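You operate a simulated robot arm through the tools that you are given. There is no shell and no other tool. Be economical: measure what you need, move in short steps, check, and stop when the job is done.

You are at the controls of a simulated robot arm. One attempt, no reset.

JOB
Thin the paint on the left plate at N23 with 2 more drops of water under High light.
Fine: dial to High first and that half off at the end; water from the dish beside the three jars by the teal-banded dropper; work it in with the teal-banded muller; put both back; the box's other half stays lit, its plate untouched.

It is judged by the outcome, as a careful person would: the job done as asked, and still so three seconds after it is handed in. It fails if anything else is knocked over, pushed out of place, dropped, spilled or broken.

ROBOT AND FRAMES
A 6-joint arm with a two-finger parallel gripper, fixed in place. Base frame: the origin is at the foot of the arm, x ahead of it, y to its left, z up; the work surface is at about z = 950. Units: mm, degrees, N and s.
With the tool pointing down near the work surface it reaches from about 220 to 660 mm from the base axis. Its first joint turns from -66.0 to 66.0 degrees. Payload 2.9 kg.
Tool frame: the origin (TCP) lies between the finger pads and is the grasp point; the fingertips stand 30 mm ahead of it; z points along the fingers, y is the line along which they close. Largest opening 110 mm; finger width 20, thickness 10; the body of the gripper, 48 by 112 mm, starts 55 mm behind the TCP.
Orientation is told as [roll, pitch, yaw] about the base's x, y, z axes, in that order, counted from this pose: with the fingers straight down and closing along the base's y, the tool's x points along the base's -x, its y along +y and its z along -z.

CONTROLS
- The arm moves only by the tool drive_tool. Its argument "rows" is a list of rows, each a list of 3 entries, a list of its own where there are three numbers: the shift along the base's x, y, z in units of 20 mm (1.0 is 20 mm), then the turn, a rotation vector about the base's x, y, z in units of 8 degrees (1.0 is 8 degrees), then the gripper command, from -1 (fully open) to 1 (shut), values between in proportion. In form: [[[tx, ty, tz], [ax, ay, az], hand], ...]. A call has 1 to 20 rows; each row shifts and turns the commanded pose from where the row before left it. A call with a number of a shift or a turn outside -1 to 1 is refused whole. Rows are played at 5 a second. More than 50 mm and 8.6 degrees between two rows, or a gripper value outside its range, and nothing of the call is played. Where a pose cannot be reached the arm comes as near as it can. A force on the tool above 80 N (or 10 N above the force at the start of the call, whichever is more), or a blocked arm, ends the call early, and 0.2 s more pass. Each finger travels about 108 mm/s and halts on what it meets, pressing with about 39 N; the grip force reading is that of the motor and also rises with nothing between the fingers. The clock runs only during rows and for 0.2 s after the last one: add rows that do not move to give the fingers time. The reply holds the time, the measured pose of the TCP, the force on the tool along the base axes, the opening and the grip force, in the units named above and with some noise, with the torque about the TCP (base axes, N m) and any sound that the robot's microphone picked up.
- Cameras (640 x 400 px; columns grow to the right, rows downward): "scene" is fixed at [72.8, 423.8, 1415.2]; the picture's right is [-0.82, -0.57, 0.00], its down [-0.16, 0.23, -0.96] and it looks along [0.55, -0.79, -0.28] (base axes); focal length 334 px, centre (320, 200). "wrist" rides on the gripper at [72, 17, -103] in the tool frame; the picture's right is [-0.23, 0.97, 0.00], its down [-0.76, -0.18, -0.62] and it looks along [-0.61, -0.14, 0.78] (tool axes); focal length 222 px, centre (320, 200). There is no depth. A picture from a camera that has moved, and an enlarged one, comes with that camera's place and axes in the base frame and with its lens.
- grab_frame(camera): a new picture of that camera. No time passes.
- enlarge(camera, box): a new picture of the part [left, top, right, bottom] of that camera's present view, enlarged. No time passes.
- hand_in(): hands the job in; it is judged then, once.

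Work in short steps. Places have to be worked out from the pictures, the camera data and where the tool is seen: move nearer, look again, correct. Check each grasp and each placing, and mend what went wrong. You have 120 turns and 76 pictures in all, those below and enlarged ones among them. Open the gripper and draw the arm clear of the work before you hand the job in, unless the task says otherwise; then end with one line.

The tools are called by a JSON object that holds its "api" and its "payload". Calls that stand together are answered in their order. drive_tool: Moves the arm, as the interface text tells. Its arguments: {"type":"object","properties":{"rows":{"type":"array","items":{"type":"array"}}},"required":["rows"]} The other tools are called the same way: grab_frame (camera) takes a picture; enlarge (camera, box) takes an enlarged picture of a part of a camera's view; hand_in () hands the job in.

At the start:

```text
time: 0.0
ee_pos: [289.6, -129.9, 1338.6]
orientation: [0.0, 0.0, 0.0]
wrist_force: [-1.1, -1.2, -0.6]
torque: [-0.01, -0.02, -0.03]
grip_width: 110.1
gripper_force: 0.0
```

scene: 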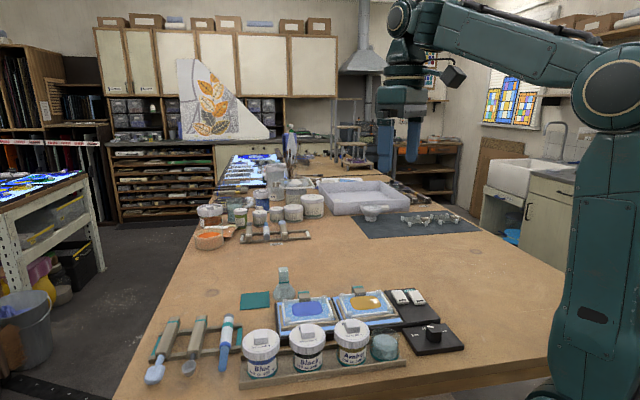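
wrist: 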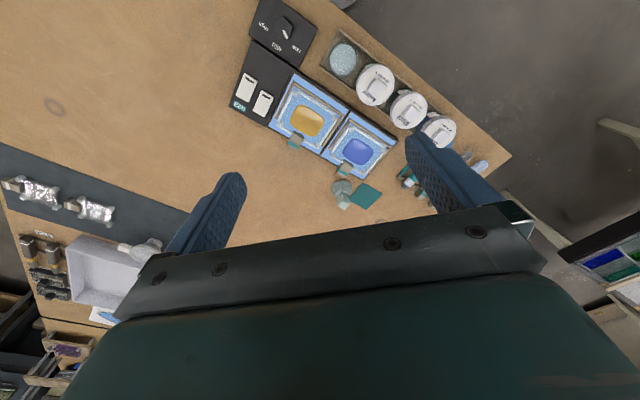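

I start by taking a closer look at the work area from both cameras.

{"api": "enlarge", "payload": {"camera": "scene", "box": [140, 255, 300, 395]}}

{"api": "enlarge", "payload": {"camera": "scene", "box": [260, 260, 480, 390]}}

{"api": "enlarge", "payload": {"camera": "wrist", "box": [220, 0, 500, 220]}}

```text
2.86 times, centred on (220, 325) of scene
camera zoom: at [72.8, 423.8, 1415.2], right [-0.82, -0.57, 0.0], down [-0.16, 0.23, -0.96], along [0.55, -0.79, -0.28], focal length 954 px, centre (606, -157)
```

zoom: 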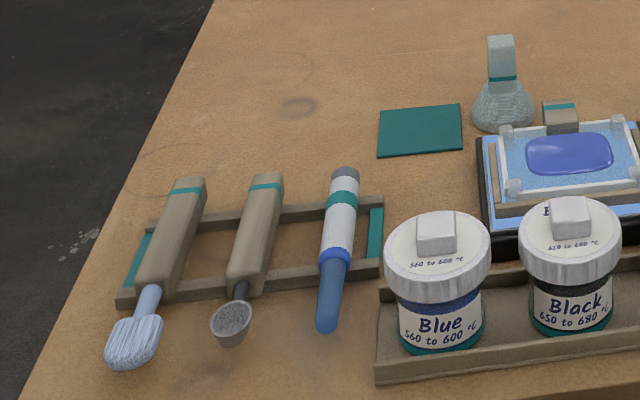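

```text
2.91 times, centred on (370, 325) of scene
camera zoom: at [72.8, 423.8, 1415.2], right [-0.82, -0.57, 0.0], down [-0.16, 0.23, -0.96], along [0.55, -0.79, -0.28], focal length 971 px, centre (174, -164)
```

zoom: 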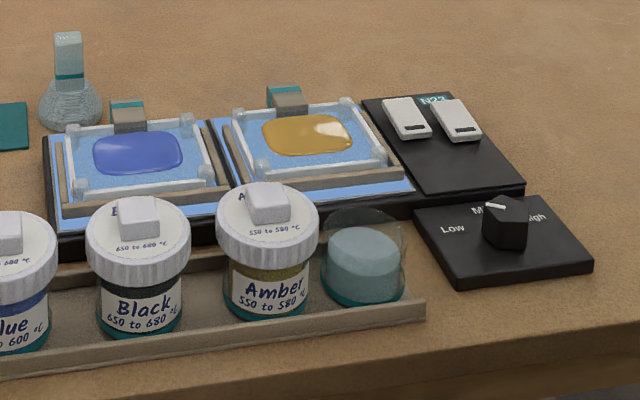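

```text
1.82 times, centred on (360, 110) of wrist
camera zoom: at [217.2, -114.5, 1442.4], right [0.23, 0.97, 0.0], down [0.76, -0.18, 0.62], along [0.61, -0.14, -0.78], focal length 404 px, centre (247, 364)
```

zoom: 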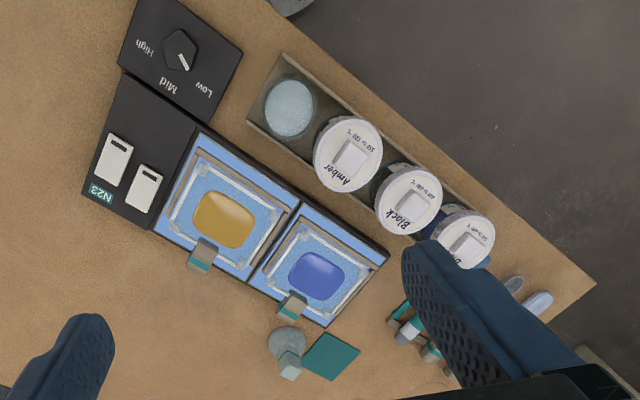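

The blue plate is the left one, both from the reading side and from the arm. I put the dial near (210,-170), blue paint near (459,-82), amber near (366,-175) and the water near (278,-84). I move above the dial for a closer look.

{"api": "drive_tool", "payload": {"rows": [[[-0.4, -0.2, -0.9], [0, 0, 0], -1], [[-0.4, -0.2, -0.9], [0, 0, 0], -1], [[-0.4, -0.2, -0.9], [0, 0, 0], -1], [[-0.4, -0.2, -0.9], [0, 0, 0], -1], [[-0.4, -0.2, -0.9], [0, 0, 0], -1], [[-0.4, -0.2, -0.9], [0, 0, 0], -1], [[-0.4, -0.2, -0.9], [0, 0, 0], -1], [[-0.4, -0.2, -0.9], [0, 0, 0], -1], [[-0.4, -0.2, -0.9], [0, 0, 0], -1], [[-0.4, -0.2, -0.9], [0, 0, 0], -1]]}}

{"api": "grab_frame", "payload": {"camera": "wrist"}}

```text
time: 2.2
ee_pos: [208.2, -168.6, 1160.0]
orientation: [0.0, -0.1, 0.0]
wrist_force: [-0.8, 0.4, -0.3]
torque: [0.01, 0.05, -0.03]
grip_width: 109.9
gripper_force: 0.0
```

```text
70 pictures are left
camera wrist: at [136.4, -153.5, 1263.2], right [0.23, 0.97, 0.0], down [0.76, -0.18, 0.62], along [0.61, -0.14, -0.78], focal length 222 px, centre (320, 200)
```

wrist: 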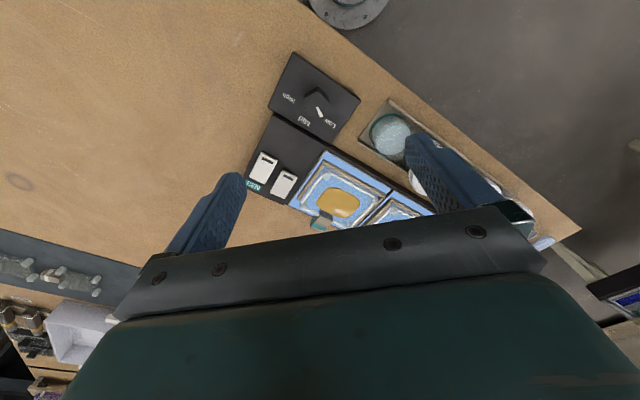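

{"api": "enlarge", "payload": {"camera": "wrist", "box": [230, 40, 390, 140]}}

{"api": "enlarge", "payload": {"camera": "scene", "box": [380, 280, 480, 360]}}

```text
4.00 times, centred on (310, 90) of wrist
camera zoom: at [136.4, -153.5, 1263.2], right [0.23, 0.97, 0.0], down [0.76, -0.18, 0.62], along [0.61, -0.14, -0.78], focal length 888 px, centre (360, 640)
```

zoom: 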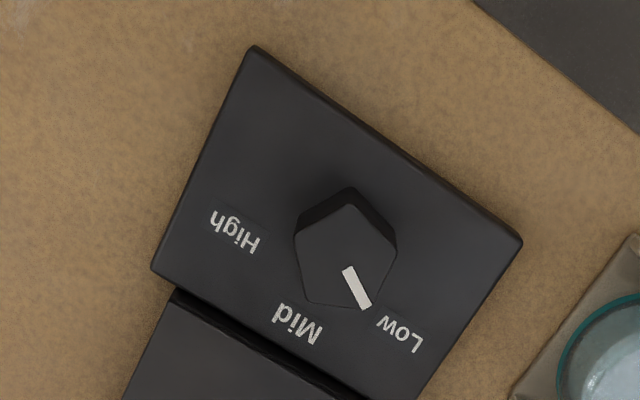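

```text
5.00 times, centred on (430, 320) of scene
camera zoom: at [72.8, 423.8, 1415.2], right [-0.82, -0.57, 0.0], down [-0.16, 0.23, -0.96], along [0.55, -0.79, -0.28], focal length 1669 px, centre (-230, -400)
```

zoom: 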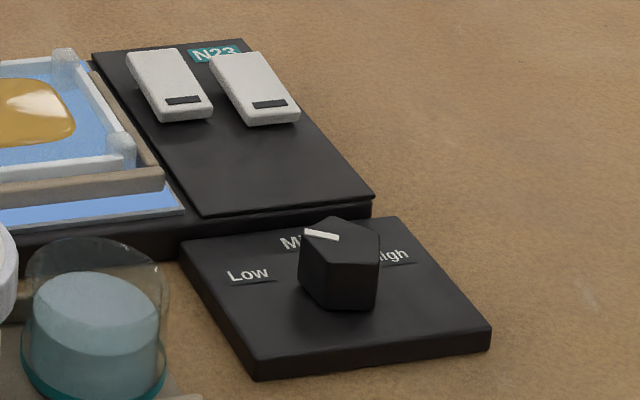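

The knob's pointer sits at Low (about +12°) and High is 120° clockwise seen from above. The knob is near (209,-174) with its top near z 987. I turn the gripper +66° to grip on a face and vertex axis, narrow it, and lower part way.

{"api": "drive_tool", "payload": {"rows": [[[0, -0.03, -0.5], [0, 0, 0.917], -0.2], [[0, -0.03, -0.5], [0, 0, 0.917], 0], [[0, -0.03, -0.5], [0, 0, 0.917], 0], [[0, -0.03, -0.5], [0, 0, 0.917], 0], [[0, -0.03, -0.5], [0, 0, 0.917], 0], [[0, -0.03, -0.5], [0, 0, 0.917], 0], [[0, -0.03, -0.5], [0, 0, 0.917], 0], [[0, -0.03, -0.5], [0, 0, 0.917], 0], [[0, -0.03, -0.5], [0, 0, 0.917], 0], [[0, 0, 0], [0, 0, 0], 0]]}}

{"api": "grab_frame", "payload": {"camera": "wrist"}}

{"api": "grab_frame", "payload": {"camera": "scene"}}

```text
time: 4.4
ee_pos: [208.7, -176.4, 1069.3]
orientation: [0.0, 0.0, 66.2]
wrist_force: [0.3, -0.1, 0.0]
torque: [0.01, 0.03, -0.02]
grip_width: 55.1
gripper_force: 0.1
```

```text
67 pictures are left
camera wrist: at [164.7, -236.5, 1173.3], right [-0.8, 0.6, 0.0], down [0.47, 0.62, 0.62], along [0.37, 0.5, -0.78], focal length 222 px, centre (320, 200)
```

wrist: 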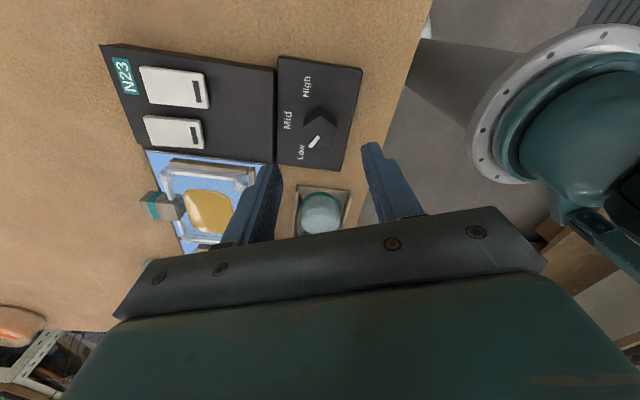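

```text
66 pictures are left
```

scene: 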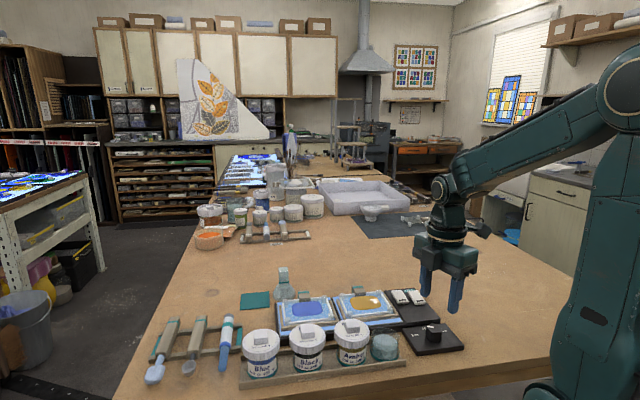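

{"api": "enlarge", "payload": {"camera": "wrist", "box": [260, 50, 380, 170]}}

```text
3.33 times, centred on (320, 110) of wrist
camera zoom: at [164.7, -236.5, 1173.3], right [-0.8, 0.6, 0.0], down [0.47, 0.62, 0.62], along [0.37, 0.5, -0.78], focal length 740 px, centre (320, 500)
```

zoom: 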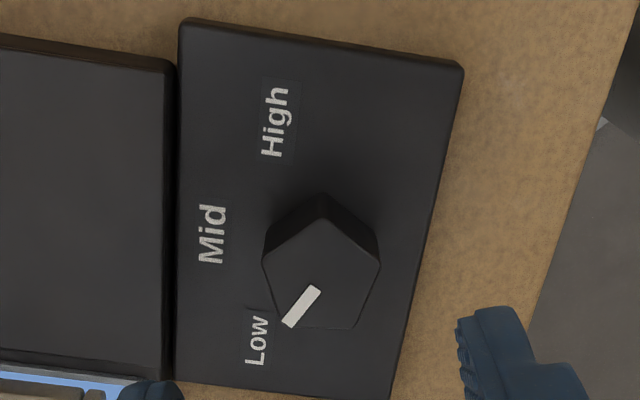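

The knob centre comes out at (209,-176), directly under the tool. I lower to z about 1001 and close on it.

{"api": "drive_tool", "payload": {"rows": [[[0, 0, -0.85], [0, 0, 0.35], 0], [[0, 0, -0.85], [0, 0, 0], 0], [[0, 0, -0.85], [0, 0, 0], 0], [[0, 0, -0.85], [0, 0, 0], 0], [[0, 0, 0], [0, 0, 0], 1], [[0, 0, 0], [0, 0, 0], 1], [[0, 0, 0], [0, 0, 0], 1]]}}

```text
time: 6.0
ee_pos: [207.3, -176.4, 1001.6]
orientation: [0.0, 0.0, 69.0]
wrist_force: [-5.5, 3.2, -1.3]
torque: [-0.29, 0.01, 0.01]
grip_width: 29.6
gripper_force: 45.3
```

The opening of 29.6 mm matches the knob's face-to-vertex width. I turn it 120° clockwise.

{"api": "drive_tool", "payload": {"rows": [[[0, 0, 0], [0, 0, -1], 1], [[0, 0, 0], [0, 0, -1], 1], [[0, 0, 0], [0, 0, -1], 1], [[0, 0, 0], [0, 0, -1], 1], [[0, 0, 0], [0, 0, -1], 1], [[0, 0, 0], [0, 0, -1], 1], [[0, 0, 0], [0, 0, -1], 1], [[0, 0, 0], [0, 0, -1], 1], [[0, 0, 0], [0, 0, -1], 1], [[0, 0, 0], [0, 0, -1], 1], [[0, 0, 0], [0, 0, -1], 1], [[0, 0, 0], [0, 0, -1], 1], [[0, 0, 0], [0, 0, -1], 1], [[0, 0, 0], [0, 0, -1], 1], [[0, 0, 0], [0, 0, -1], 1]]}}

{"api": "enlarge", "payload": {"camera": "scene", "box": [260, 260, 480, 390]}}

```text
time: 9.2
ee_pos: [209.4, -172.6, 1000.5]
orientation: [0.3, 0.4, -50.9]
wrist_force: [-0.9, 36.2, 13.8]
torque: [0.68, 0.22, 0.03]
grip_width: 29.7
gripper_force: 45.2
```

```text
2.91 times, centred on (370, 325) of scene
camera zoom: at [72.7, 424.9, 1414.8], right [-0.82, -0.57, 0.0], down [-0.16, 0.23, -0.96], along [0.55, -0.79, -0.27], focal length 971 px, centre (174, -164)
```

zoom: 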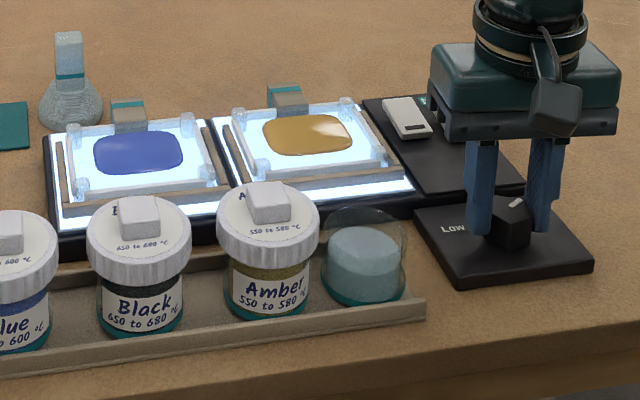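

The boxes have brightened. I open, rise and check the pointer.

{"api": "drive_tool", "payload": {"rows": [[[0, 0, 0], [0, 0, 0], 0], [[0, 0, 0], [0, 0, 0], 0], [[0, 0, 1], [0, 0, 0], 0], [[0, 0, 1], [0, 0, 0], 0], [[0, 0, 1], [0, 0, 0], 0], [[0, 0, 1], [0, 0, 0], 0]]}}

{"api": "grab_frame", "payload": {"camera": "wrist"}}

{"api": "enlarge", "payload": {"camera": "scene", "box": [380, 280, 480, 360]}}

```text
time: 10.6
ee_pos: [209.3, -176.5, 1080.6]
orientation: [0.0, -0.1, -51.1]
wrist_force: [0.0, -1.2, 0.3]
torque: [0.01, -0.03, 0.01]
grip_width: 55.0
gripper_force: 0.1
```

```text
63 pictures are left
camera wrist: at [177.9, -110.4, 1184.4], right [0.9, 0.43, 0.0], down [0.34, -0.7, 0.62], along [0.27, -0.56, -0.78], focal length 222 px, centre (320, 200)
```

wrist: 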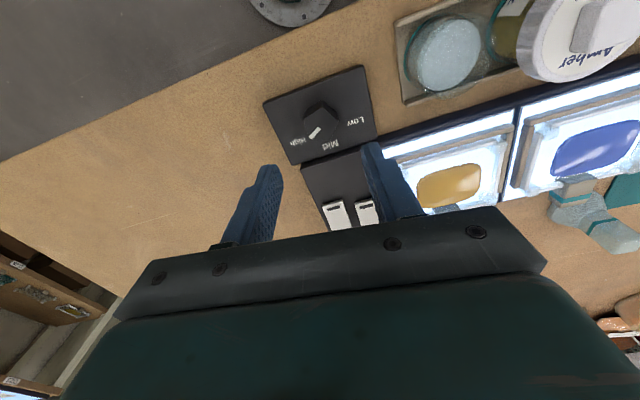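

```text
5.00 times, centred on (430, 320) of scene
camera zoom: at [72.8, 423.8, 1415.2], right [-0.82, -0.57, 0.0], down [-0.16, 0.23, -0.96], along [0.55, -0.79, -0.28], focal length 1669 px, centre (-230, -400)
```

zoom: 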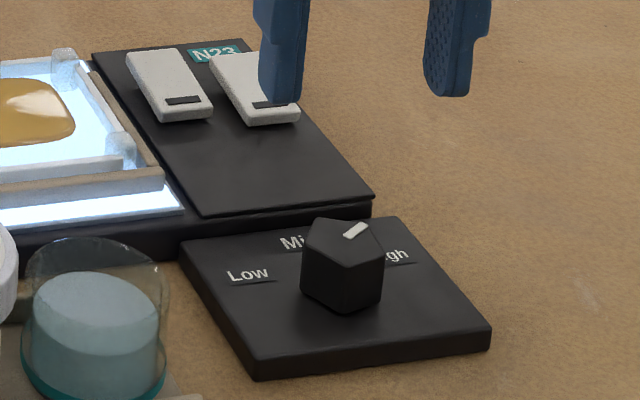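

{"api": "enlarge", "payload": {"camera": "wrist", "box": [255, 60, 385, 170]}}

```text
3.64 times, centred on (320, 115) of wrist
camera zoom: at [177.9, -110.4, 1184.4], right [0.9, 0.43, 0.0], down [0.34, -0.7, 0.62], along [0.27, -0.56, -0.78], focal length 808 px, centre (320, 509)
```

zoom: 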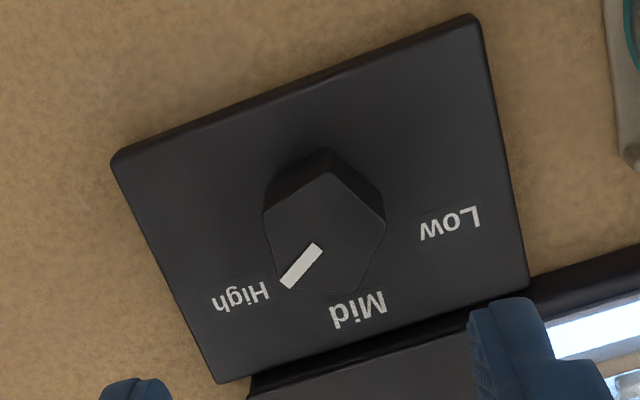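

The pointer reads about -100° against High at about -104°, and the boxes are at their brightest, so the dial is at High. Next I fly to the tool rack for a look at the dropper, which lies from about (580,35) to its tip at about (489,125).

{"api": "drive_tool", "payload": {"rows": [[[0, 0.2, 1], [0, 0, 0], -1], [[0.5, 0.5, 1], [0, 0, 0], -1], [[1, 0.8, 1], [0, 0, 0], -1], [[1, 0.8, 0.5], [0, 0, 0], -1], [[1, 0.8, 0], [0, 0, 0], -1], [[1, 0.8, 0], [0, 0, 0], -1], [[1, 0.8, 0], [0, 0, 0], -1], [[1, 0.8, 0], [0, 0, 0], -1], [[1, 0.8, 0], [0, 0, 0], -1], [[1, 0.8, 0], [0, 0, 0], -1], [[1, 0.8, 0], [0, 0, 0], -1], [[1, 0.8, 0], [0, 0, 0], -1], [[1, 0.8, 0], [0, 0, 0], -1], [[1, 0.8, 0], [0, 0, 0], -1], [[1, 0.8, 0], [0, 0, 0], -1], [[1, 0.8, 0], [0, 0, 0], -1], [[1, 0.8, 0], [0, 0, 0], -1], [[0.6, 0.5, 0], [0, 0, 0], -1]]}}

{"api": "grab_frame", "payload": {"camera": "wrist"}}

```text
time: 14.4
ee_pos: [531.8, 87.7, 1150.3]
orientation: [0.1, 0.0, -51.1]
wrist_force: [-0.8, 0.3, -0.7]
torque: [-0.02, -0.01, -0.02]
grip_width: 110.1
gripper_force: 0.0
```

```text
60 pictures are left
camera wrist: at [499.6, 153.9, 1254.1], right [0.9, 0.43, 0.0], down [0.34, -0.7, 0.62], along [0.27, -0.56, -0.78], focal length 222 px, centre (320, 200)
```

wrist: 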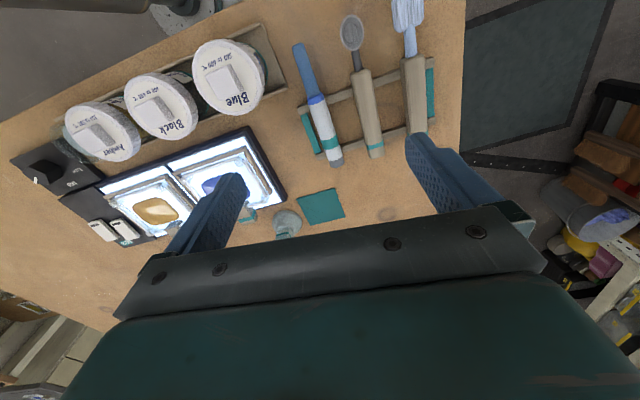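

{"api": "enlarge", "payload": {"camera": "wrist", "box": [260, 20, 440, 180]}}

{"api": "enlarge", "payload": {"camera": "scene", "box": [190, 255, 320, 380]}}

```text
2.50 times, centred on (350, 100) of wrist
camera zoom: at [499.6, 153.9, 1254.1], right [0.9, 0.43, 0.0], down [0.34, -0.7, 0.62], along [0.27, -0.56, -0.78], focal length 555 px, centre (245, 450)
```

zoom: 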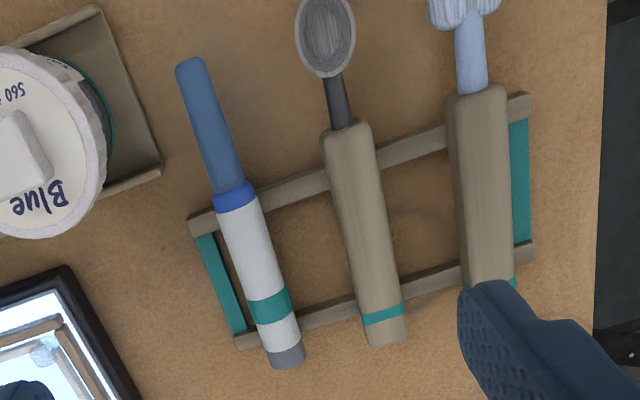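

```text
3.20 times, centred on (255, 318) of scene
camera zoom: at [72.8, 423.8, 1415.2], right [-0.82, -0.57, 0.0], down [-0.16, 0.23, -0.96], along [0.55, -0.79, -0.28], focal length 1068 px, centre (528, -176)
```

zoom: 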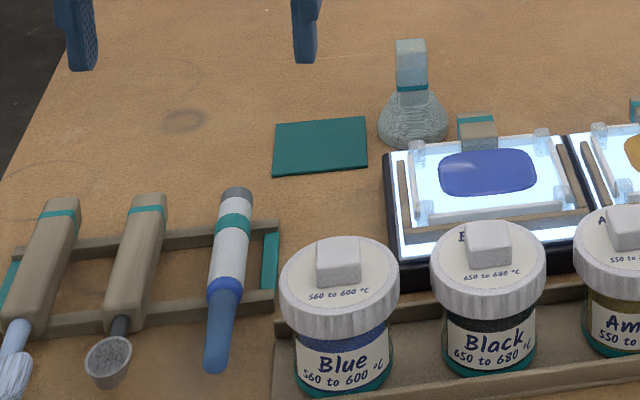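

The dropper's axis runs at 135° from tip (487,127) to grey end (589,25), with a barrel about 19 mm across. I align over mid-barrel at (544,67) and come lower to judge the rack's height.

{"api": "drive_tool", "payload": {"rows": [[[0.1, -0.2, -0.8], [0, 0, 0.375], -0.1], [[0.1, -0.2, -0.8], [0, 0, 0.375], -0.1], [[0.1, -0.2, -0.8], [0, 0, 0], -0.1], [[0.1, -0.2, -0.8], [0, 0, 0], -0.1], [[0.1, -0.2, -0.8], [0, 0, 0], -0.1], [[0.1, 0, -0.8], [0, 0, 0], -0.1]]}}

{"api": "grab_frame", "payload": {"camera": "wrist"}}

{"api": "enlarge", "payload": {"camera": "scene", "box": [140, 260, 270, 390]}}

```text
time: 15.8
ee_pos: [543.4, 69.5, 1055.0]
orientation: [0.0, 0.0, -45.1]
wrist_force: [-0.2, 0.1, 0.0]
torque: [-0.01, -0.02, -0.01]
grip_width: 60.5
gripper_force: 0.0
```

```text
57 pictures are left
camera wrist: at [503.8, 131.0, 1158.1], right [0.85, 0.53, 0.0], down [0.41, -0.67, 0.62], along [0.33, -0.53, -0.78], focal length 222 px, centre (320, 200)
```

wrist: 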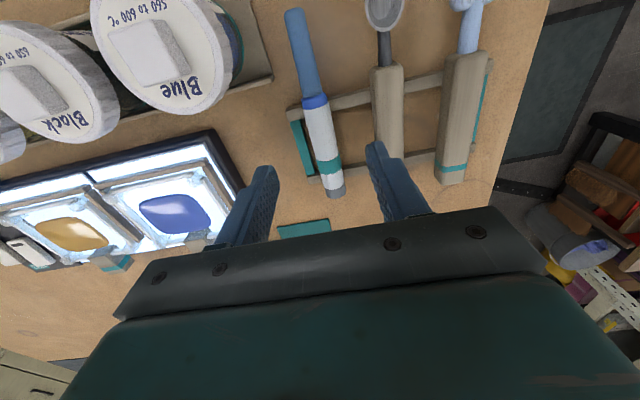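

```text
3.08 times, centred on (205, 325) of scene
camera zoom: at [72.8, 423.8, 1415.2], right [-0.82, -0.57, 0.0], down [-0.16, 0.23, -0.96], along [0.55, -0.79, -0.28], focal length 1027 px, centre (674, -185)
```

zoom: 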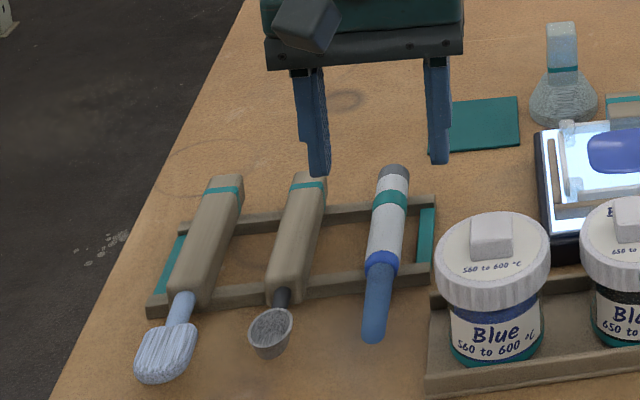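

The dropper is centred between the fingers. I shift 8 mm toward the rack's middle to stay clear of the front rail, lower to z about 991 and close gently.

{"api": "drive_tool", "payload": {"rows": [[[0.43, -0.43, -0.6], [0, 0, 0], -0.1], [[0, 0, -0.9], [0, 0, 0], -0.1], [[0, 0, -0.9], [0, 0, 0], -0.1], [[0, 0, -0.8], [0, 0, 0], -0.1], [[0, 0, 0], [0, 0, 0], 0.4], [[0, 0, 0], [0, 0, 0], 0.5]]}}

{"api": "grab_frame", "payload": {"camera": "wrist"}}

{"api": "enlarge", "payload": {"camera": "scene", "box": [170, 270, 280, 380]}}

```text
time: 17.2
ee_pos: [553.3, 57.5, 992.3]
orientation: [0.1, 0.0, -45.1]
wrist_force: [-0.1, 0.1, 0.2]
torque: [0.05, -0.02, 0.01]
grip_width: 27.6
gripper_force: 0.1
```

```text
55 pictures are left
camera wrist: at [514.2, 121.7, 1095.1], right [0.85, 0.53, 0.0], down [0.41, -0.67, 0.62], along [0.33, -0.53, -0.78], focal length 222 px, centre (320, 200)
```

wrist: 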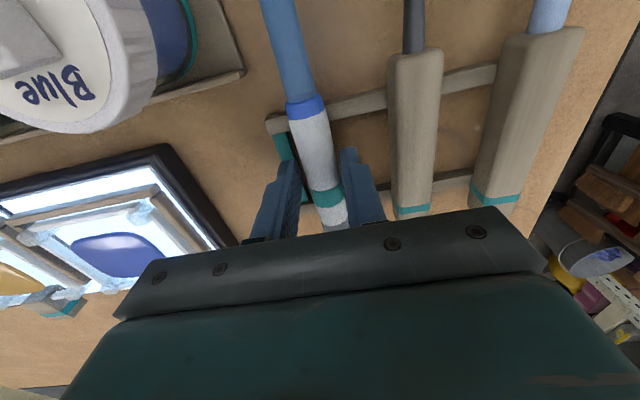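

```text
3.64 times, centred on (225, 325) of scene
camera zoom: at [72.8, 423.8, 1415.2], right [-0.82, -0.57, 0.0], down [-0.16, 0.23, -0.96], along [0.55, -0.79, -0.28], focal length 1214 px, centre (666, -254)
```

zoom: 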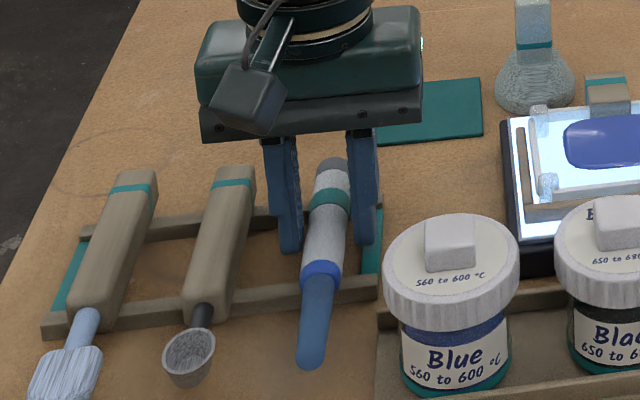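

The fingers straddle the barrel. I close and lift.

{"api": "drive_tool", "payload": {"rows": [[[0, 0, 0], [0, 0, 0], 1], [[0, 0, 0], [0, 0, 0], 1], [[0, 0, 0], [0, 0, 0], 1], [[0, 0, 1], [0, 0, 0], 1], [[0, 0, 1], [0, 0, 0], 1], [[0, 0, 1], [0, 0, 0], 1], [[0, 0, 1], [0, 0, 0], 1]]}}

{"api": "grab_frame", "payload": {"camera": "wrist"}}

{"api": "enlarge", "payload": {"camera": "scene", "box": [170, 220, 280, 380]}}

```text
time: 18.8
ee_pos: [552.0, 59.1, 1071.2]
orientation: [0.1, -0.1, -45.1]
wrist_force: [0.0, -0.1, -2.0]
torque: [0.01, 0.0, 0.02]
grip_width: 20.9
gripper_force: 39.4
```

```text
53 pictures are left
camera wrist: at [513.3, 122.1, 1174.4], right [0.85, 0.53, 0.0], down [0.41, -0.67, 0.62], along [0.33, -0.53, -0.78], focal length 222 px, centre (320, 200)
```

wrist: 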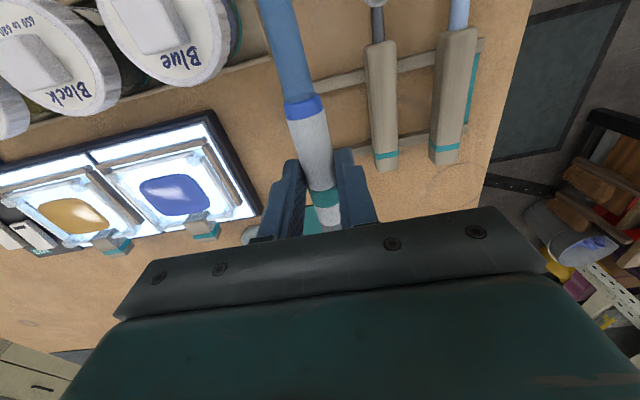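

```text
2.50 times, centred on (225, 300) of scene
camera zoom: at [72.8, 423.8, 1415.2], right [-0.82, -0.57, 0.0], down [-0.16, 0.23, -0.96], along [0.55, -0.79, -0.28], focal length 835 px, centre (558, -50)
```

zoom: 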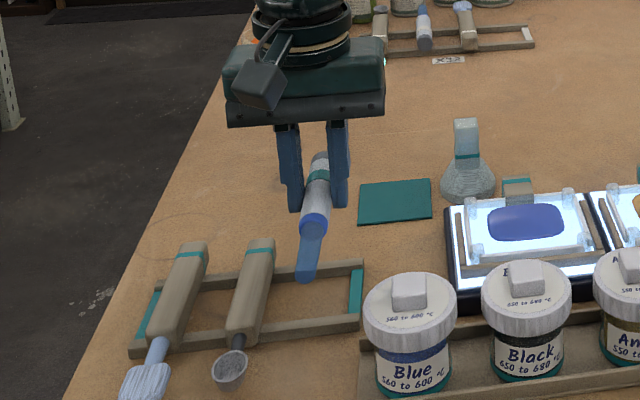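

The dropper is held (20.9 mm, 39 N). I raise it, carry it toward the dish and yaw it so the tip points toward -y. That lets me tilt tip-down later without crowding the base.

{"api": "drive_tool", "payload": {"rows": [[[0, 0, 1], [0, 0, 0], 1], [[0, 0, 1], [0, 0, 0.5], 1], [[0, 0, 1], [0, 0, 1], 1], [[-0.87, -0.32, 1], [0, 0, 1], 1], [[-0.87, -0.32, 0.5], [0, 0, 1], 1], [[-0.87, -0.32, 0], [0, 0, 1], 1], [[-0.87, -0.32, 0], [0, 0, 1], 1], [[-0.87, -0.32, 0], [0, 0, 1], 1], [[-0.87, -0.32, 0], [0, 0, 1], 1], [[-0.87, -0.32, 0], [0, 0, 1], 1], [[-0.87, -0.32, 0], [0, 0, 1], 1], [[-0.87, -0.32, 0], [0, 0, 1], 1], [[-0.87, -0.32, 0], [0, 0, 1], 1], [[-0.87, -0.32, 0], [0, 0, 1], 1], [[-0.87, -0.32, 0], [0, 0, 1], 1], [[-0.87, -0.32, 0], [0, 0, 1], 1], [[-0.87, -0.32, 0], [0, 0, 1], 1], [[-0.87, -0.32, 0], [0, 0, 1], 1], [[0, 0, 0], [0, 0, 0.5], 1]]}}

{"api": "grab_frame", "payload": {"camera": "wrist"}}

```text
time: 22.8
ee_pos: [292.1, -37.7, 1161.5]
orientation: [0.0, 0.0, 91.0]
wrist_force: [0.2, -0.1, -1.5]
torque: [0.02, 0.04, -0.01]
grip_width: 21.1
gripper_force: 38.5
```

```text
51 pictures are left
camera wrist: at [276.4, -110.2, 1264.9], right [-0.98, 0.21, 0.0], down [0.16, 0.76, 0.62], along [0.13, 0.61, -0.78], focal length 222 px, centre (320, 200)
```

wrist: 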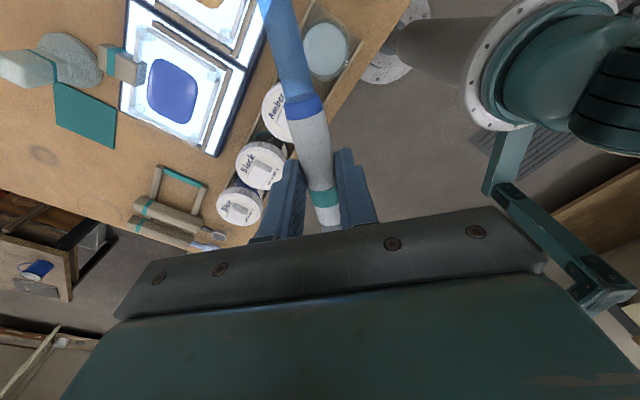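

The yaw works, and the dish reads at (275,-86). I tilt the dropper 60° tip-down above it.

{"api": "drive_tool", "payload": {"rows": [[[-0.1, -0.1, 0], [0.94, 0, 0], 1], [[-0.1, -0.1, 0], [0.94, 0, 0], 1], [[-0.1, -0.1, 0], [0.94, 0, 0], 1], [[-0.1, -0.1, 0], [0.94, 0, 0], 1], [[-0.1, -0.1, 0], [0.94, 0, 0], 1], [[-0.1, -0.1, 0], [0.94, 0, 0], 1], [[-0.1, -0.1, 0], [0.94, 0, 0], 1], [[-0.1, -0.1, 0], [0.94, 0, 0], 1], [[0, 0, 0], [0, 0, 0], 1]]}}

{"api": "grab_frame", "payload": {"camera": "scene"}}

{"api": "grab_frame", "payload": {"camera": "wrist"}}

```text
time: 24.8
ee_pos: [269.8, -22.9, 1090.8]
orientation: [-1.6, -60.2, 91.9]
wrist_force: [1.6, -1.0, 0.2]
torque: [0.0, 0.03, 0.0]
grip_width: 21.5
gripper_force: 38.6
out of reach, approached as far as the arm can: row 5, 6, 7, 8
```

```text
50 pictures are left
```

scene: 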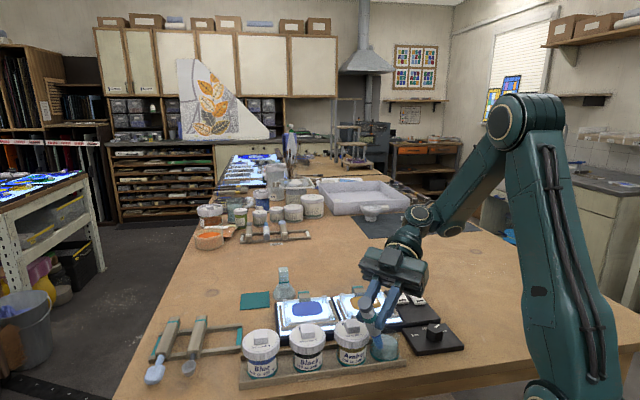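

```text
49 pictures are left
camera wrist: at [255.1, -148.9, 1080.0], right [-0.98, 0.11, 0.18], down [0.17, -0.16, 0.97], along [0.13, 0.98, 0.14], focal length 222 px, centre (320, 200)
```

wrist: 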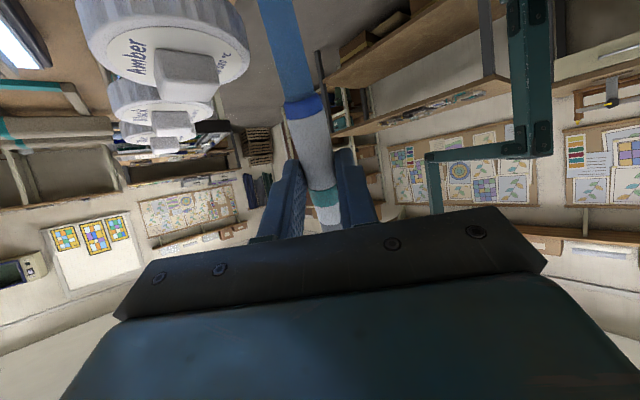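

{"api": "enlarge", "payload": {"camera": "scene", "box": [320, 270, 440, 380]}}

```text
3.64 times, centred on (380, 325) of scene
camera zoom: at [72.8, 423.8, 1415.2], right [-0.82, -0.57, 0.0], down [-0.16, 0.23, -0.96], along [0.55, -0.79, -0.28], focal length 1214 px, centre (102, -254)
```

zoom: 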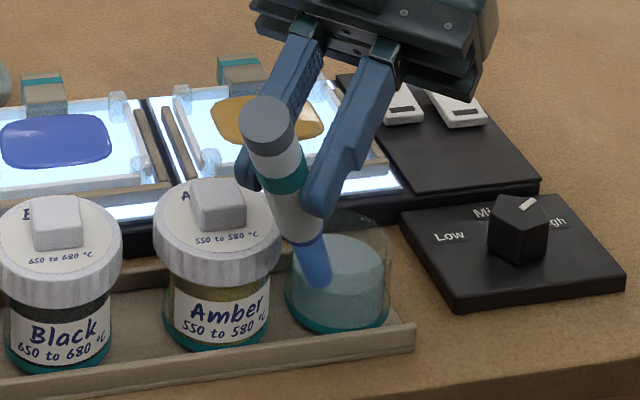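

The tip is beside the dish at about (270,-50,990), and the arm hit a reach limit at this tilt. I reduce the tilt to about 45° while rising, then check the pose.

{"api": "drive_tool", "payload": {"rows": [[[0, 0, 0.5], [-0.5, 0, 0], 1], [[0, 0, 0.5], [-0.5, 0, 0], 1], [[0, 0, 0.3], [-0.9, 0, 0], 1], [[0, 0, 0], [0, 0, 0], 1]]}}

```text
time: 25.8
ee_pos: [270.7, -23.5, 1117.9]
orientation: [-0.9, -44.9, 91.2]
wrist_force: [0.5, -0.5, -0.9]
torque: [-0.01, 0.01, 0.02]
grip_width: 20.9
gripper_force: 39.1
```

Reach limits make the arm re-base its command, which is fine. I place the tip over the dish at 45° and check before going in.

{"api": "drive_tool", "payload": {"rows": [[[0.11, -0.4, 0], [0, 0, 0], 1], [[0.1, -0.4, -0.3], [0, 0, 0], 1], [[0, 0, 0], [0, 0, 0], 1]]}}

{"api": "enlarge", "payload": {"camera": "scene", "box": [320, 270, 440, 380]}}

```text
time: 26.6
ee_pos: [275.1, -38.9, 1112.0]
orientation: [-0.8, -45.0, 91.1]
wrist_force: [-0.4, -0.5, 0.0]
torque: [-0.05, 0.02, 0.02]
grip_width: 21.3
gripper_force: 39.1
```

```text
3.64 times, centred on (380, 325) of scene
camera zoom: at [72.8, 423.8, 1415.2], right [-0.82, -0.57, 0.0], down [-0.16, 0.23, -0.96], along [0.55, -0.79, -0.28], focal length 1214 px, centre (102, -254)
```

zoom: 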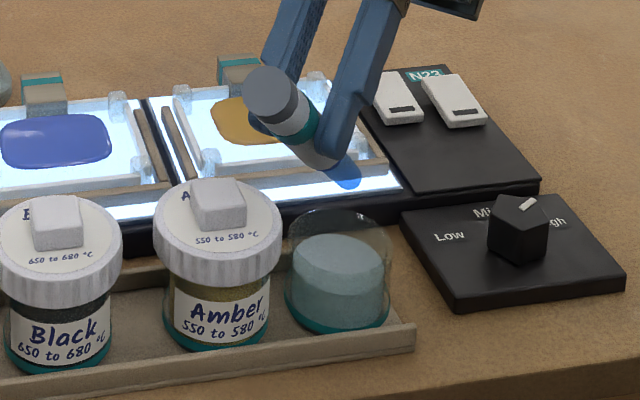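

Tip and dish match my estimates (rim z about 998, water about 976). I steepen to about 60° in small steps, keeping the tip over the dish.

{"api": "drive_tool", "payload": {"rows": [[[0, -0.42, -0.2], [0.6, 0, 0], 1], [[0, -0.42, -0.2], [0.6, 0, 0], 1], [[0, 0, 0], [0, 0, 0], 1]]}}

```text
time: 27.4
ee_pos: [272.7, -53.0, 1096.0]
orientation: [-1.4, -54.6, 91.5]
wrist_force: [-0.2, 0.2, -1.2]
torque: [-0.04, 0.03, 0.0]
grip_width: 21.0
gripper_force: 39.2
out of reach, approached as far as the arm can: row 2
```

At 54.6° I'm on the reach limit but steep enough. I shift 4 mm to -y and descend into the dish, watching force.

{"api": "drive_tool", "payload": {"rows": [[[0.1, -0.2, -0.3], [0, 0, 0], 1], [[0, 0, -0.5], [0, 0, 0], 1], [[0, 0, 0], [0, 0, 0], 1]]}}

{"api": "enlarge", "payload": {"camera": "scene", "box": [320, 270, 440, 380]}}

```text
time: 28.2
ee_pos: [275.5, -56.6, 1081.1]
orientation: [-1.1, -54.5, 91.5]
wrist_force: [-0.1, 0.1, -0.4]
torque: [-0.03, 0.02, 0.03]
grip_width: 21.1
gripper_force: 39.0
```

```text
3.64 times, centred on (380, 325) of scene
camera zoom: at [72.8, 423.8, 1415.2], right [-0.82, -0.57, 0.0], down [-0.16, 0.23, -0.96], along [0.55, -0.79, -0.28], focal length 1214 px, centre (102, -254)
```

zoom: 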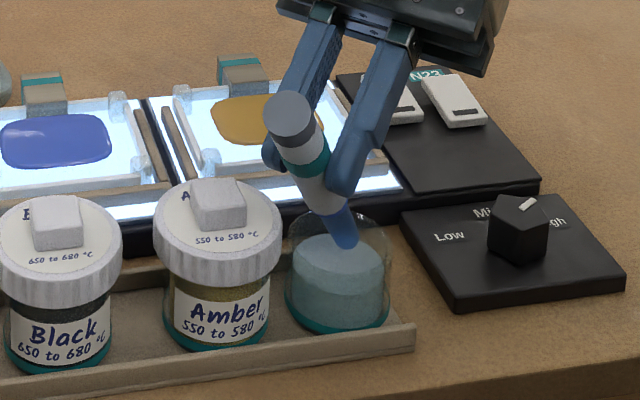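

The tip is just above the water inside the dish. I dip about 15 mm and hold a moment.

{"api": "drive_tool", "payload": {"rows": [[[0, 0, -0.4], [0, 0, 0], 1], [[0, 0, -0.4], [0, 0, 0], 1], [[0, 0, 0], [0, 0, 0], 1], [[0, 0, 0], [0, 0, 0], 1], [[0, 0, 0], [0, 0, 0], 1]]}}

{"api": "enlarge", "payload": {"camera": "scene", "box": [320, 270, 440, 380]}}

```text
time: 29.4
ee_pos: [274.7, -56.4, 1063.8]
orientation: [-1.1, -54.5, 91.5]
wrist_force: [0.0, 0.3, -1.0]
torque: [-0.01, 0.0, 0.01]
grip_width: 20.9
gripper_force: 38.4
```

```text
3.64 times, centred on (380, 325) of scene
camera zoom: at [72.8, 423.8, 1415.2], right [-0.82, -0.57, 0.0], down [-0.16, 0.23, -0.96], along [0.55, -0.79, -0.28], focal length 1214 px, centre (102, -254)
```

zoom: 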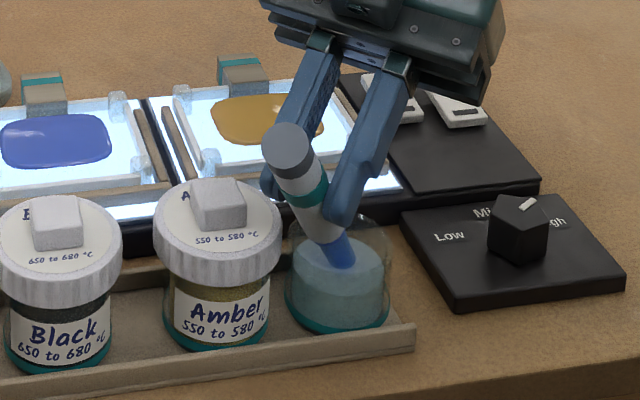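

The nozzle is submerged. I lift out on the reverse path, easing the tilt back to 45°, and look at the tip.

{"api": "drive_tool", "payload": {"rows": [[[0, 0, 0.5], [0, 0, 0], 1], [[0, 0, 0.5], [0, 0, 0], 1], [[0, 0.1, 0.5], [0, 0, 0], 1], [[0, 0.35, 0.5], [-0.6, 0, 0], 1], [[0, 0.35, 0.8], [-0.6, 0, 0], 1], [[0, 0, 1], [0, 0, 0], 1]]}}

{"api": "enlarge", "payload": {"camera": "scene", "box": [320, 250, 440, 370]}}

```text
time: 30.8
ee_pos: [275.8, -39.8, 1133.5]
orientation: [-0.8, -44.8, 91.3]
wrist_force: [-0.4, -0.1, -1.0]
torque: [0.01, -0.02, 0.0]
grip_width: 21.0
gripper_force: 39.2
out of reach, approached as far as the arm can: row 6
```

```text
3.33 times, centred on (380, 310) of scene
camera zoom: at [72.8, 423.8, 1415.2], right [-0.82, -0.57, 0.0], down [-0.16, 0.23, -0.96], along [0.55, -0.79, -0.28], focal length 1113 px, centre (120, -167)
```

zoom: 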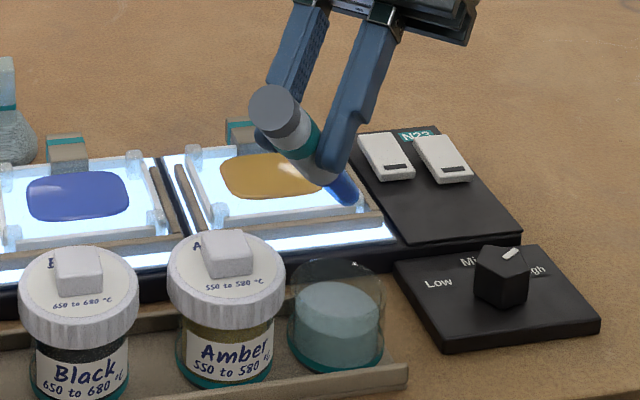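

No drips are visible. I carry it across along y of about -85, which stays clear of the amber plate, to above the blue paint at about (458,-80).

{"api": "drive_tool", "payload": {"rows": [[[0.91, 0.06, 0.2], [0, 0, 0], 1], [[0.91, 0.06, 0.2], [0, 0, 0], 1], [[0.91, 0.06, 0], [0, 0, 0], 1], [[0.91, 0.06, 0], [0, 0, 0], 1], [[0.91, 0.06, 0], [0, 0, 0], 1], [[0.91, 0.06, 0], [0, 0, 0], 1], [[0.91, 0.06, 0], [0, 0, 0], 1], [[0.91, 0.06, 0], [0, 0, 0], 1], [[0.91, 0.06, 0], [0, 0, 0], 1], [[0.91, 0.06, 0], [0, 0, 0], 1], [[0, 0, 0], [0, 0, 0], 1]]}}

{"api": "enlarge", "payload": {"camera": "scene", "box": [250, 220, 410, 340]}}

{"api": "grab_frame", "payload": {"camera": "wrist"}}

```text
time: 33.2
ee_pos: [446.9, -7.4, 1110.3]
orientation: [-1.1, -44.9, 91.3]
wrist_force: [0.1, 0.1, -1.3]
torque: [-0.02, -0.01, -0.02]
grip_width: 21.2
gripper_force: 38.1
out of reach, approached as far as the arm can: row 2, 4, 6, 7, 8, 9, 10
```

```text
3.33 times, centred on (330, 280) of scene
camera zoom: at [72.8, 423.8, 1415.2], right [-0.82, -0.57, 0.0], down [-0.16, 0.23, -0.96], along [0.55, -0.79, -0.28], focal length 1113 px, centre (287, -67)
```

zoom: 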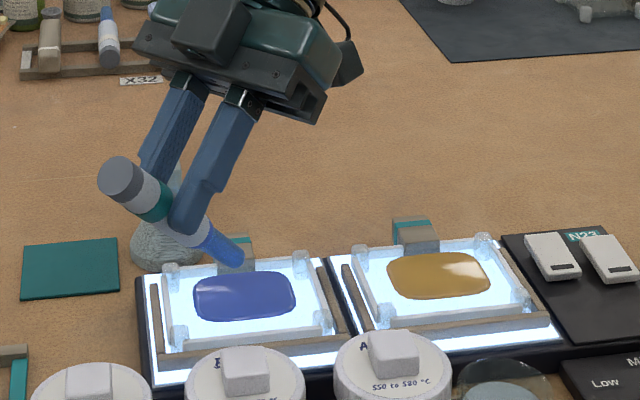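

```text
42 pictures are left
camera wrist: at [430.9, -133.5, 1132.6], right [-0.98, 0.15, 0.15], down [0.16, 0.1, 0.98], along [0.13, 0.98, -0.12], focal length 222 px, centre (320, 200)
```

wrist: 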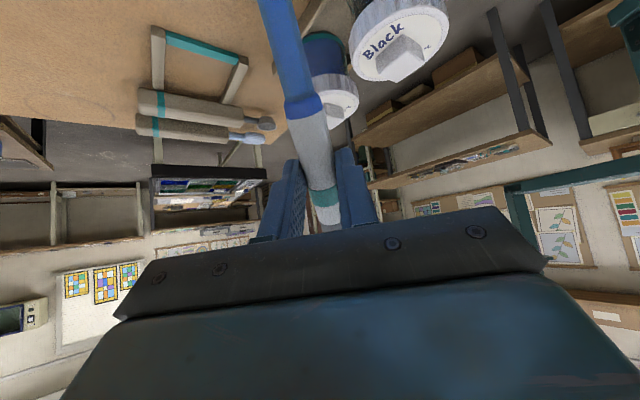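

The arm is at a wrist limit with this heading. I turn the heading 45° so the tip points toward (-x,-y) while placing the tip over the blue paint. The muller near (550,-108) stays clear.

{"api": "drive_tool", "payload": {"rows": [[[0.4, -0.1, 0.3], [0, 0, -0.94], 1], [[0.4, -0.3, 0], [0, 0, -0.94], 1], [[0.4, -0.3, 0], [0, 0, -0.94], 1], [[0.4, -0.3, 0], [0, 0, -0.94], 1], [[0.4, -0.3, 0], [0, 0, -0.94], 1], [[0.4, -0.3, 0], [0, 0, -0.94], 1], [[0, 0, 0], [0, 0, 0], 1]]}}

{"api": "enlarge", "payload": {"camera": "scene", "box": [230, 230, 390, 350]}}

```text
time: 34.8
ee_pos: [495.7, -39.1, 1116.4]
orientation: [-0.9, -44.9, 46.1]
wrist_force: [0.2, 0.6, -0.9]
torque: [0.01, 0.02, -0.02]
grip_width: 21.1
gripper_force: 38.3
```

```text
3.33 times, centred on (310, 290) of scene
camera zoom: at [72.8, 423.8, 1415.2], right [-0.82, -0.57, 0.0], down [-0.16, 0.23, -0.96], along [0.55, -0.79, -0.28], focal length 1113 px, centre (353, -100)
```

zoom: 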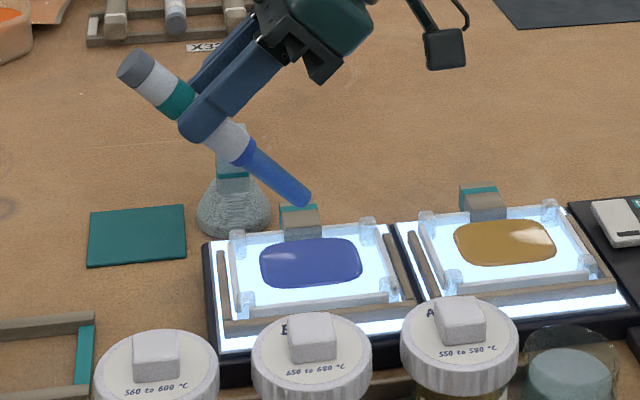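

The tip is above the paint. I steepen to 60° keeping the tip in place and come a little lower, then watch for drops.

{"api": "drive_tool", "payload": {"rows": [[[-0.4, -0.41, 0], [0.676, -0.653, 0], 1], [[-0.4, -0.41, -0.2], [0.676, -0.653, 0], 1], [[0, 0, -0.2], [0, 0, 0], 1], [[0, 0, 0], [0, 0, 0], 1], [[0, 0, 0], [0, 0, 0], 1]]}}

{"api": "enlarge", "payload": {"camera": "scene", "box": [250, 250, 370, 340]}}

```text
time: 36.0
ee_pos: [479.5, -56.3, 1108.5]
orientation: [-0.9, -60.0, 46.3]
wrist_force: [0.0, -0.6, -1.2]
torque: [-0.03, 0.01, -0.01]
grip_width: 21.0
gripper_force: 38.7
```

```text
4.44 times, centred on (310, 295) of scene
camera zoom: at [72.8, 423.8, 1415.2], right [-0.82, -0.57, 0.0], down [-0.16, 0.23, -0.96], along [0.55, -0.79, -0.28], focal length 1484 px, centre (364, -222)
```

zoom: 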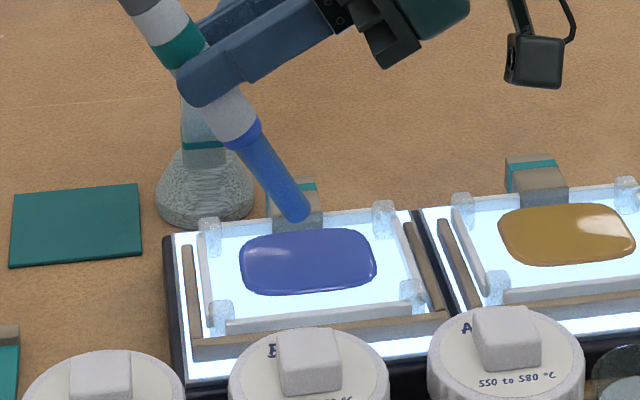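

No drop has fallen by itself. I test whether easing the grip, with the target just under the barrel width so it stays held, and re-squeezing acts on the dropper.

{"api": "drive_tool", "payload": {"rows": [[[0, 0, 0], [0, 0, 0], 0.66], [[0, 0, 0], [0, 0, 0], 0.66]]}}

```text
time: 36.6
ee_pos: [478.8, -55.0, 1108.4]
orientation: [-0.9, -60.0, 46.2]
wrist_force: [0.3, 0.0, -1.4]
torque: [-0.01, 0.02, -0.03]
grip_width: 20.9
gripper_force: 39.0
```

The grip force is unchanged, so it isn't a squeeze type at this level. I lower the tip closer to the paint and look.

{"api": "drive_tool", "payload": {"rows": [[[0, 0, -0.4], [0, 0, 0], 1], [[0, 0, -0.2], [0, 0, 0], 1], [[0, 0, 0], [0, 0, 0], 1], [[0, 0, 0], [0, 0, 0], 1], [[0, 0, 0], [0, 0, 0], 1]]}}

{"api": "enlarge", "payload": {"camera": "scene", "box": [270, 260, 350, 320]}}

```text
time: 37.8
ee_pos: [480.1, -56.3, 1095.6]
orientation: [-0.9, -60.0, 46.2]
wrist_force: [-0.4, 0.8, -0.8]
torque: [0.0, 0.02, 0.01]
grip_width: 21.1
gripper_force: 39.3
```

```text
6.67 times, centred on (310, 290) of scene
camera zoom: at [72.8, 423.8, 1415.2], right [-0.82, -0.57, 0.0], down [-0.16, 0.23, -0.96], along [0.55, -0.79, -0.28], focal length 2226 px, centre (387, -400)
```

zoom: 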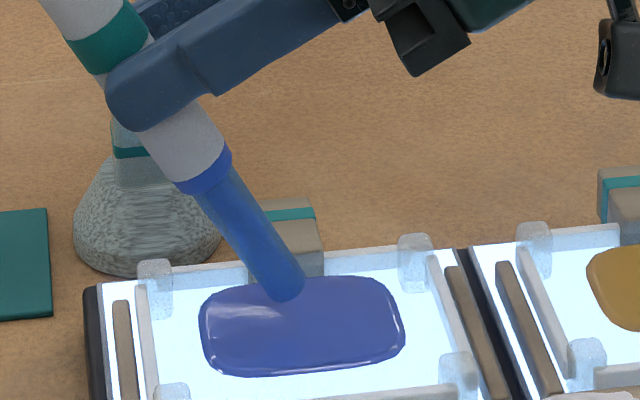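

Still no drop at about 10 mm above the paint. I lower in small steps to just touch the paint with the tip, watching force and sound.

{"api": "drive_tool", "payload": {"rows": [[[0, 0, -0.2], [0, 0, 0], 1], [[0, 0, -0.1], [0, 0, 0], 1], [[0, 0, 0], [0, 0, 0], 1], [[0, 0, 0], [0, 0, 0], 1], [[0, 0, 0], [0, 0, 0], 1]]}}

{"api": "enlarge", "payload": {"camera": "scene", "box": [270, 260, 350, 320]}}

```text
time: 39.0
ee_pos: [479.5, -56.2, 1089.5]
orientation: [-0.9, -60.0, 46.2]
wrist_force: [0.0, 0.7, -0.8]
torque: [-0.01, 0.03, 0.02]
grip_width: 21.2
gripper_force: 38.9
```

```text
6.67 times, centred on (310, 290) of scene
camera zoom: at [72.8, 423.8, 1415.2], right [-0.82, -0.57, 0.0], down [-0.16, 0.23, -0.96], along [0.55, -0.79, -0.28], focal length 2226 px, centre (387, -400)
```

zoom: 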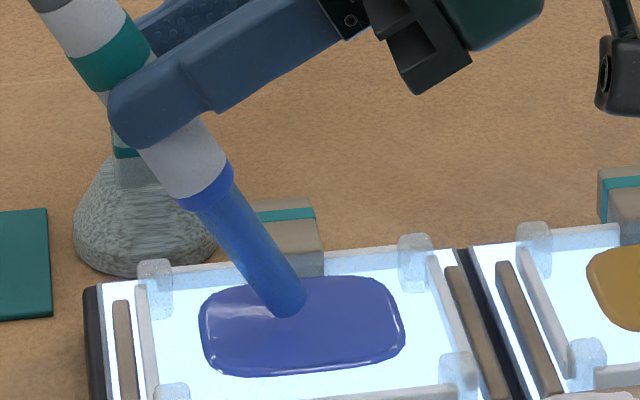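

{"api": "drive_tool", "payload": {"rows": [[[0, 0, -0.15], [0, 0, 0], 1], [[0, 0, -0.1], [0, 0, 0], 1], [[0, 0, 0], [0, 0, 0], 1], [[0, 0, 0], [0, 0, 0], 1]]}}

{"api": "enlarge", "payload": {"camera": "scene", "box": [270, 260, 350, 320]}}

```text
time: 40.0
ee_pos: [480.7, -55.8, 1086.0]
orientation: [-0.9, -60.0, 46.2]
wrist_force: [0.5, -0.5, -1.3]
torque: [0.02, -0.01, -0.02]
grip_width: 21.1
gripper_force: 38.9
```

```text
6.67 times, centred on (310, 290) of scene
camera zoom: at [72.8, 423.8, 1415.2], right [-0.82, -0.57, 0.0], down [-0.16, 0.23, -0.96], along [0.55, -0.79, -0.28], focal length 2226 px, centre (387, -400)
```

zoom: 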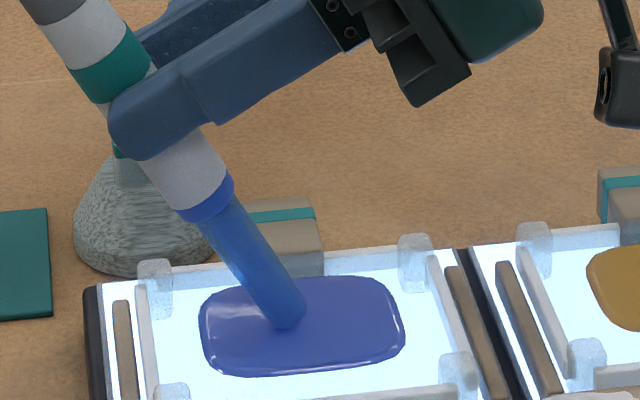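

Near touching, there is still no transfer. I raise 25 mm and steepen toward vertical, since a drop may need the nozzle to point more straight down.

{"api": "drive_tool", "payload": {"rows": [[[0, 0, 0.7], [0, 0, 0], 1], [[0, 0, 0.7], [0, 0, 0], 1], [[-0.38, -0.4, 0.05], [0.6, -0.58, 0], 1], [[-0.38, -0.4, 0], [0.6, -0.58, 0], 1], [[-0.38, -0.4, 0], [0.6, -0.58, 0], 1], [[0, 0, 0], [0, 0, 0], 1], [[0, 0, 0], [0, 0, 0], 1]]}}

{"api": "enlarge", "payload": {"camera": "scene", "box": [240, 220, 400, 330]}}

```text
time: 41.6
ee_pos: [456.9, -81.5, 1115.3]
orientation: [-1.3, -80.1, 46.5]
wrist_force: [0.4, -0.2, -1.1]
torque: [-0.03, 0.03, 0.01]
grip_width: 21.1
gripper_force: 38.7
```

```text
3.64 times, centred on (320, 275) of scene
camera zoom: at [72.8, 423.8, 1415.2], right [-0.82, -0.57, 0.0], down [-0.16, 0.23, -0.96], along [0.55, -0.79, -0.28], focal length 1214 px, centre (320, -73)
```

zoom: 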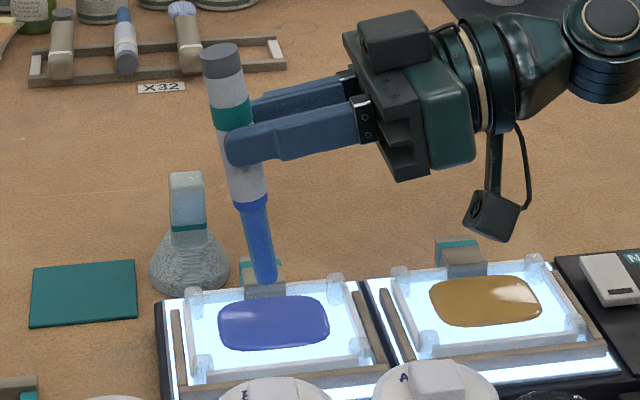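

It reaches 80° cleanly but no drop forms, so this is likely a squeeze dropper that was dipped while already squeezed. I check how the grip force depends on the command at 0.64, still narrower than the barrel.

{"api": "drive_tool", "payload": {"rows": [[[0, 0, 0], [0, 0, 0], 0.64], [[0, 0, 0], [0, 0, 0], 0.64]]}}

```text
time: 42.2
ee_pos: [456.4, -81.5, 1115.2]
orientation: [-1.3, -80.1, 46.6]
wrist_force: [0.5, 0.3, -0.8]
torque: [0.02, 0.01, 0.02]
grip_width: 21.2
gripper_force: 39.1
```

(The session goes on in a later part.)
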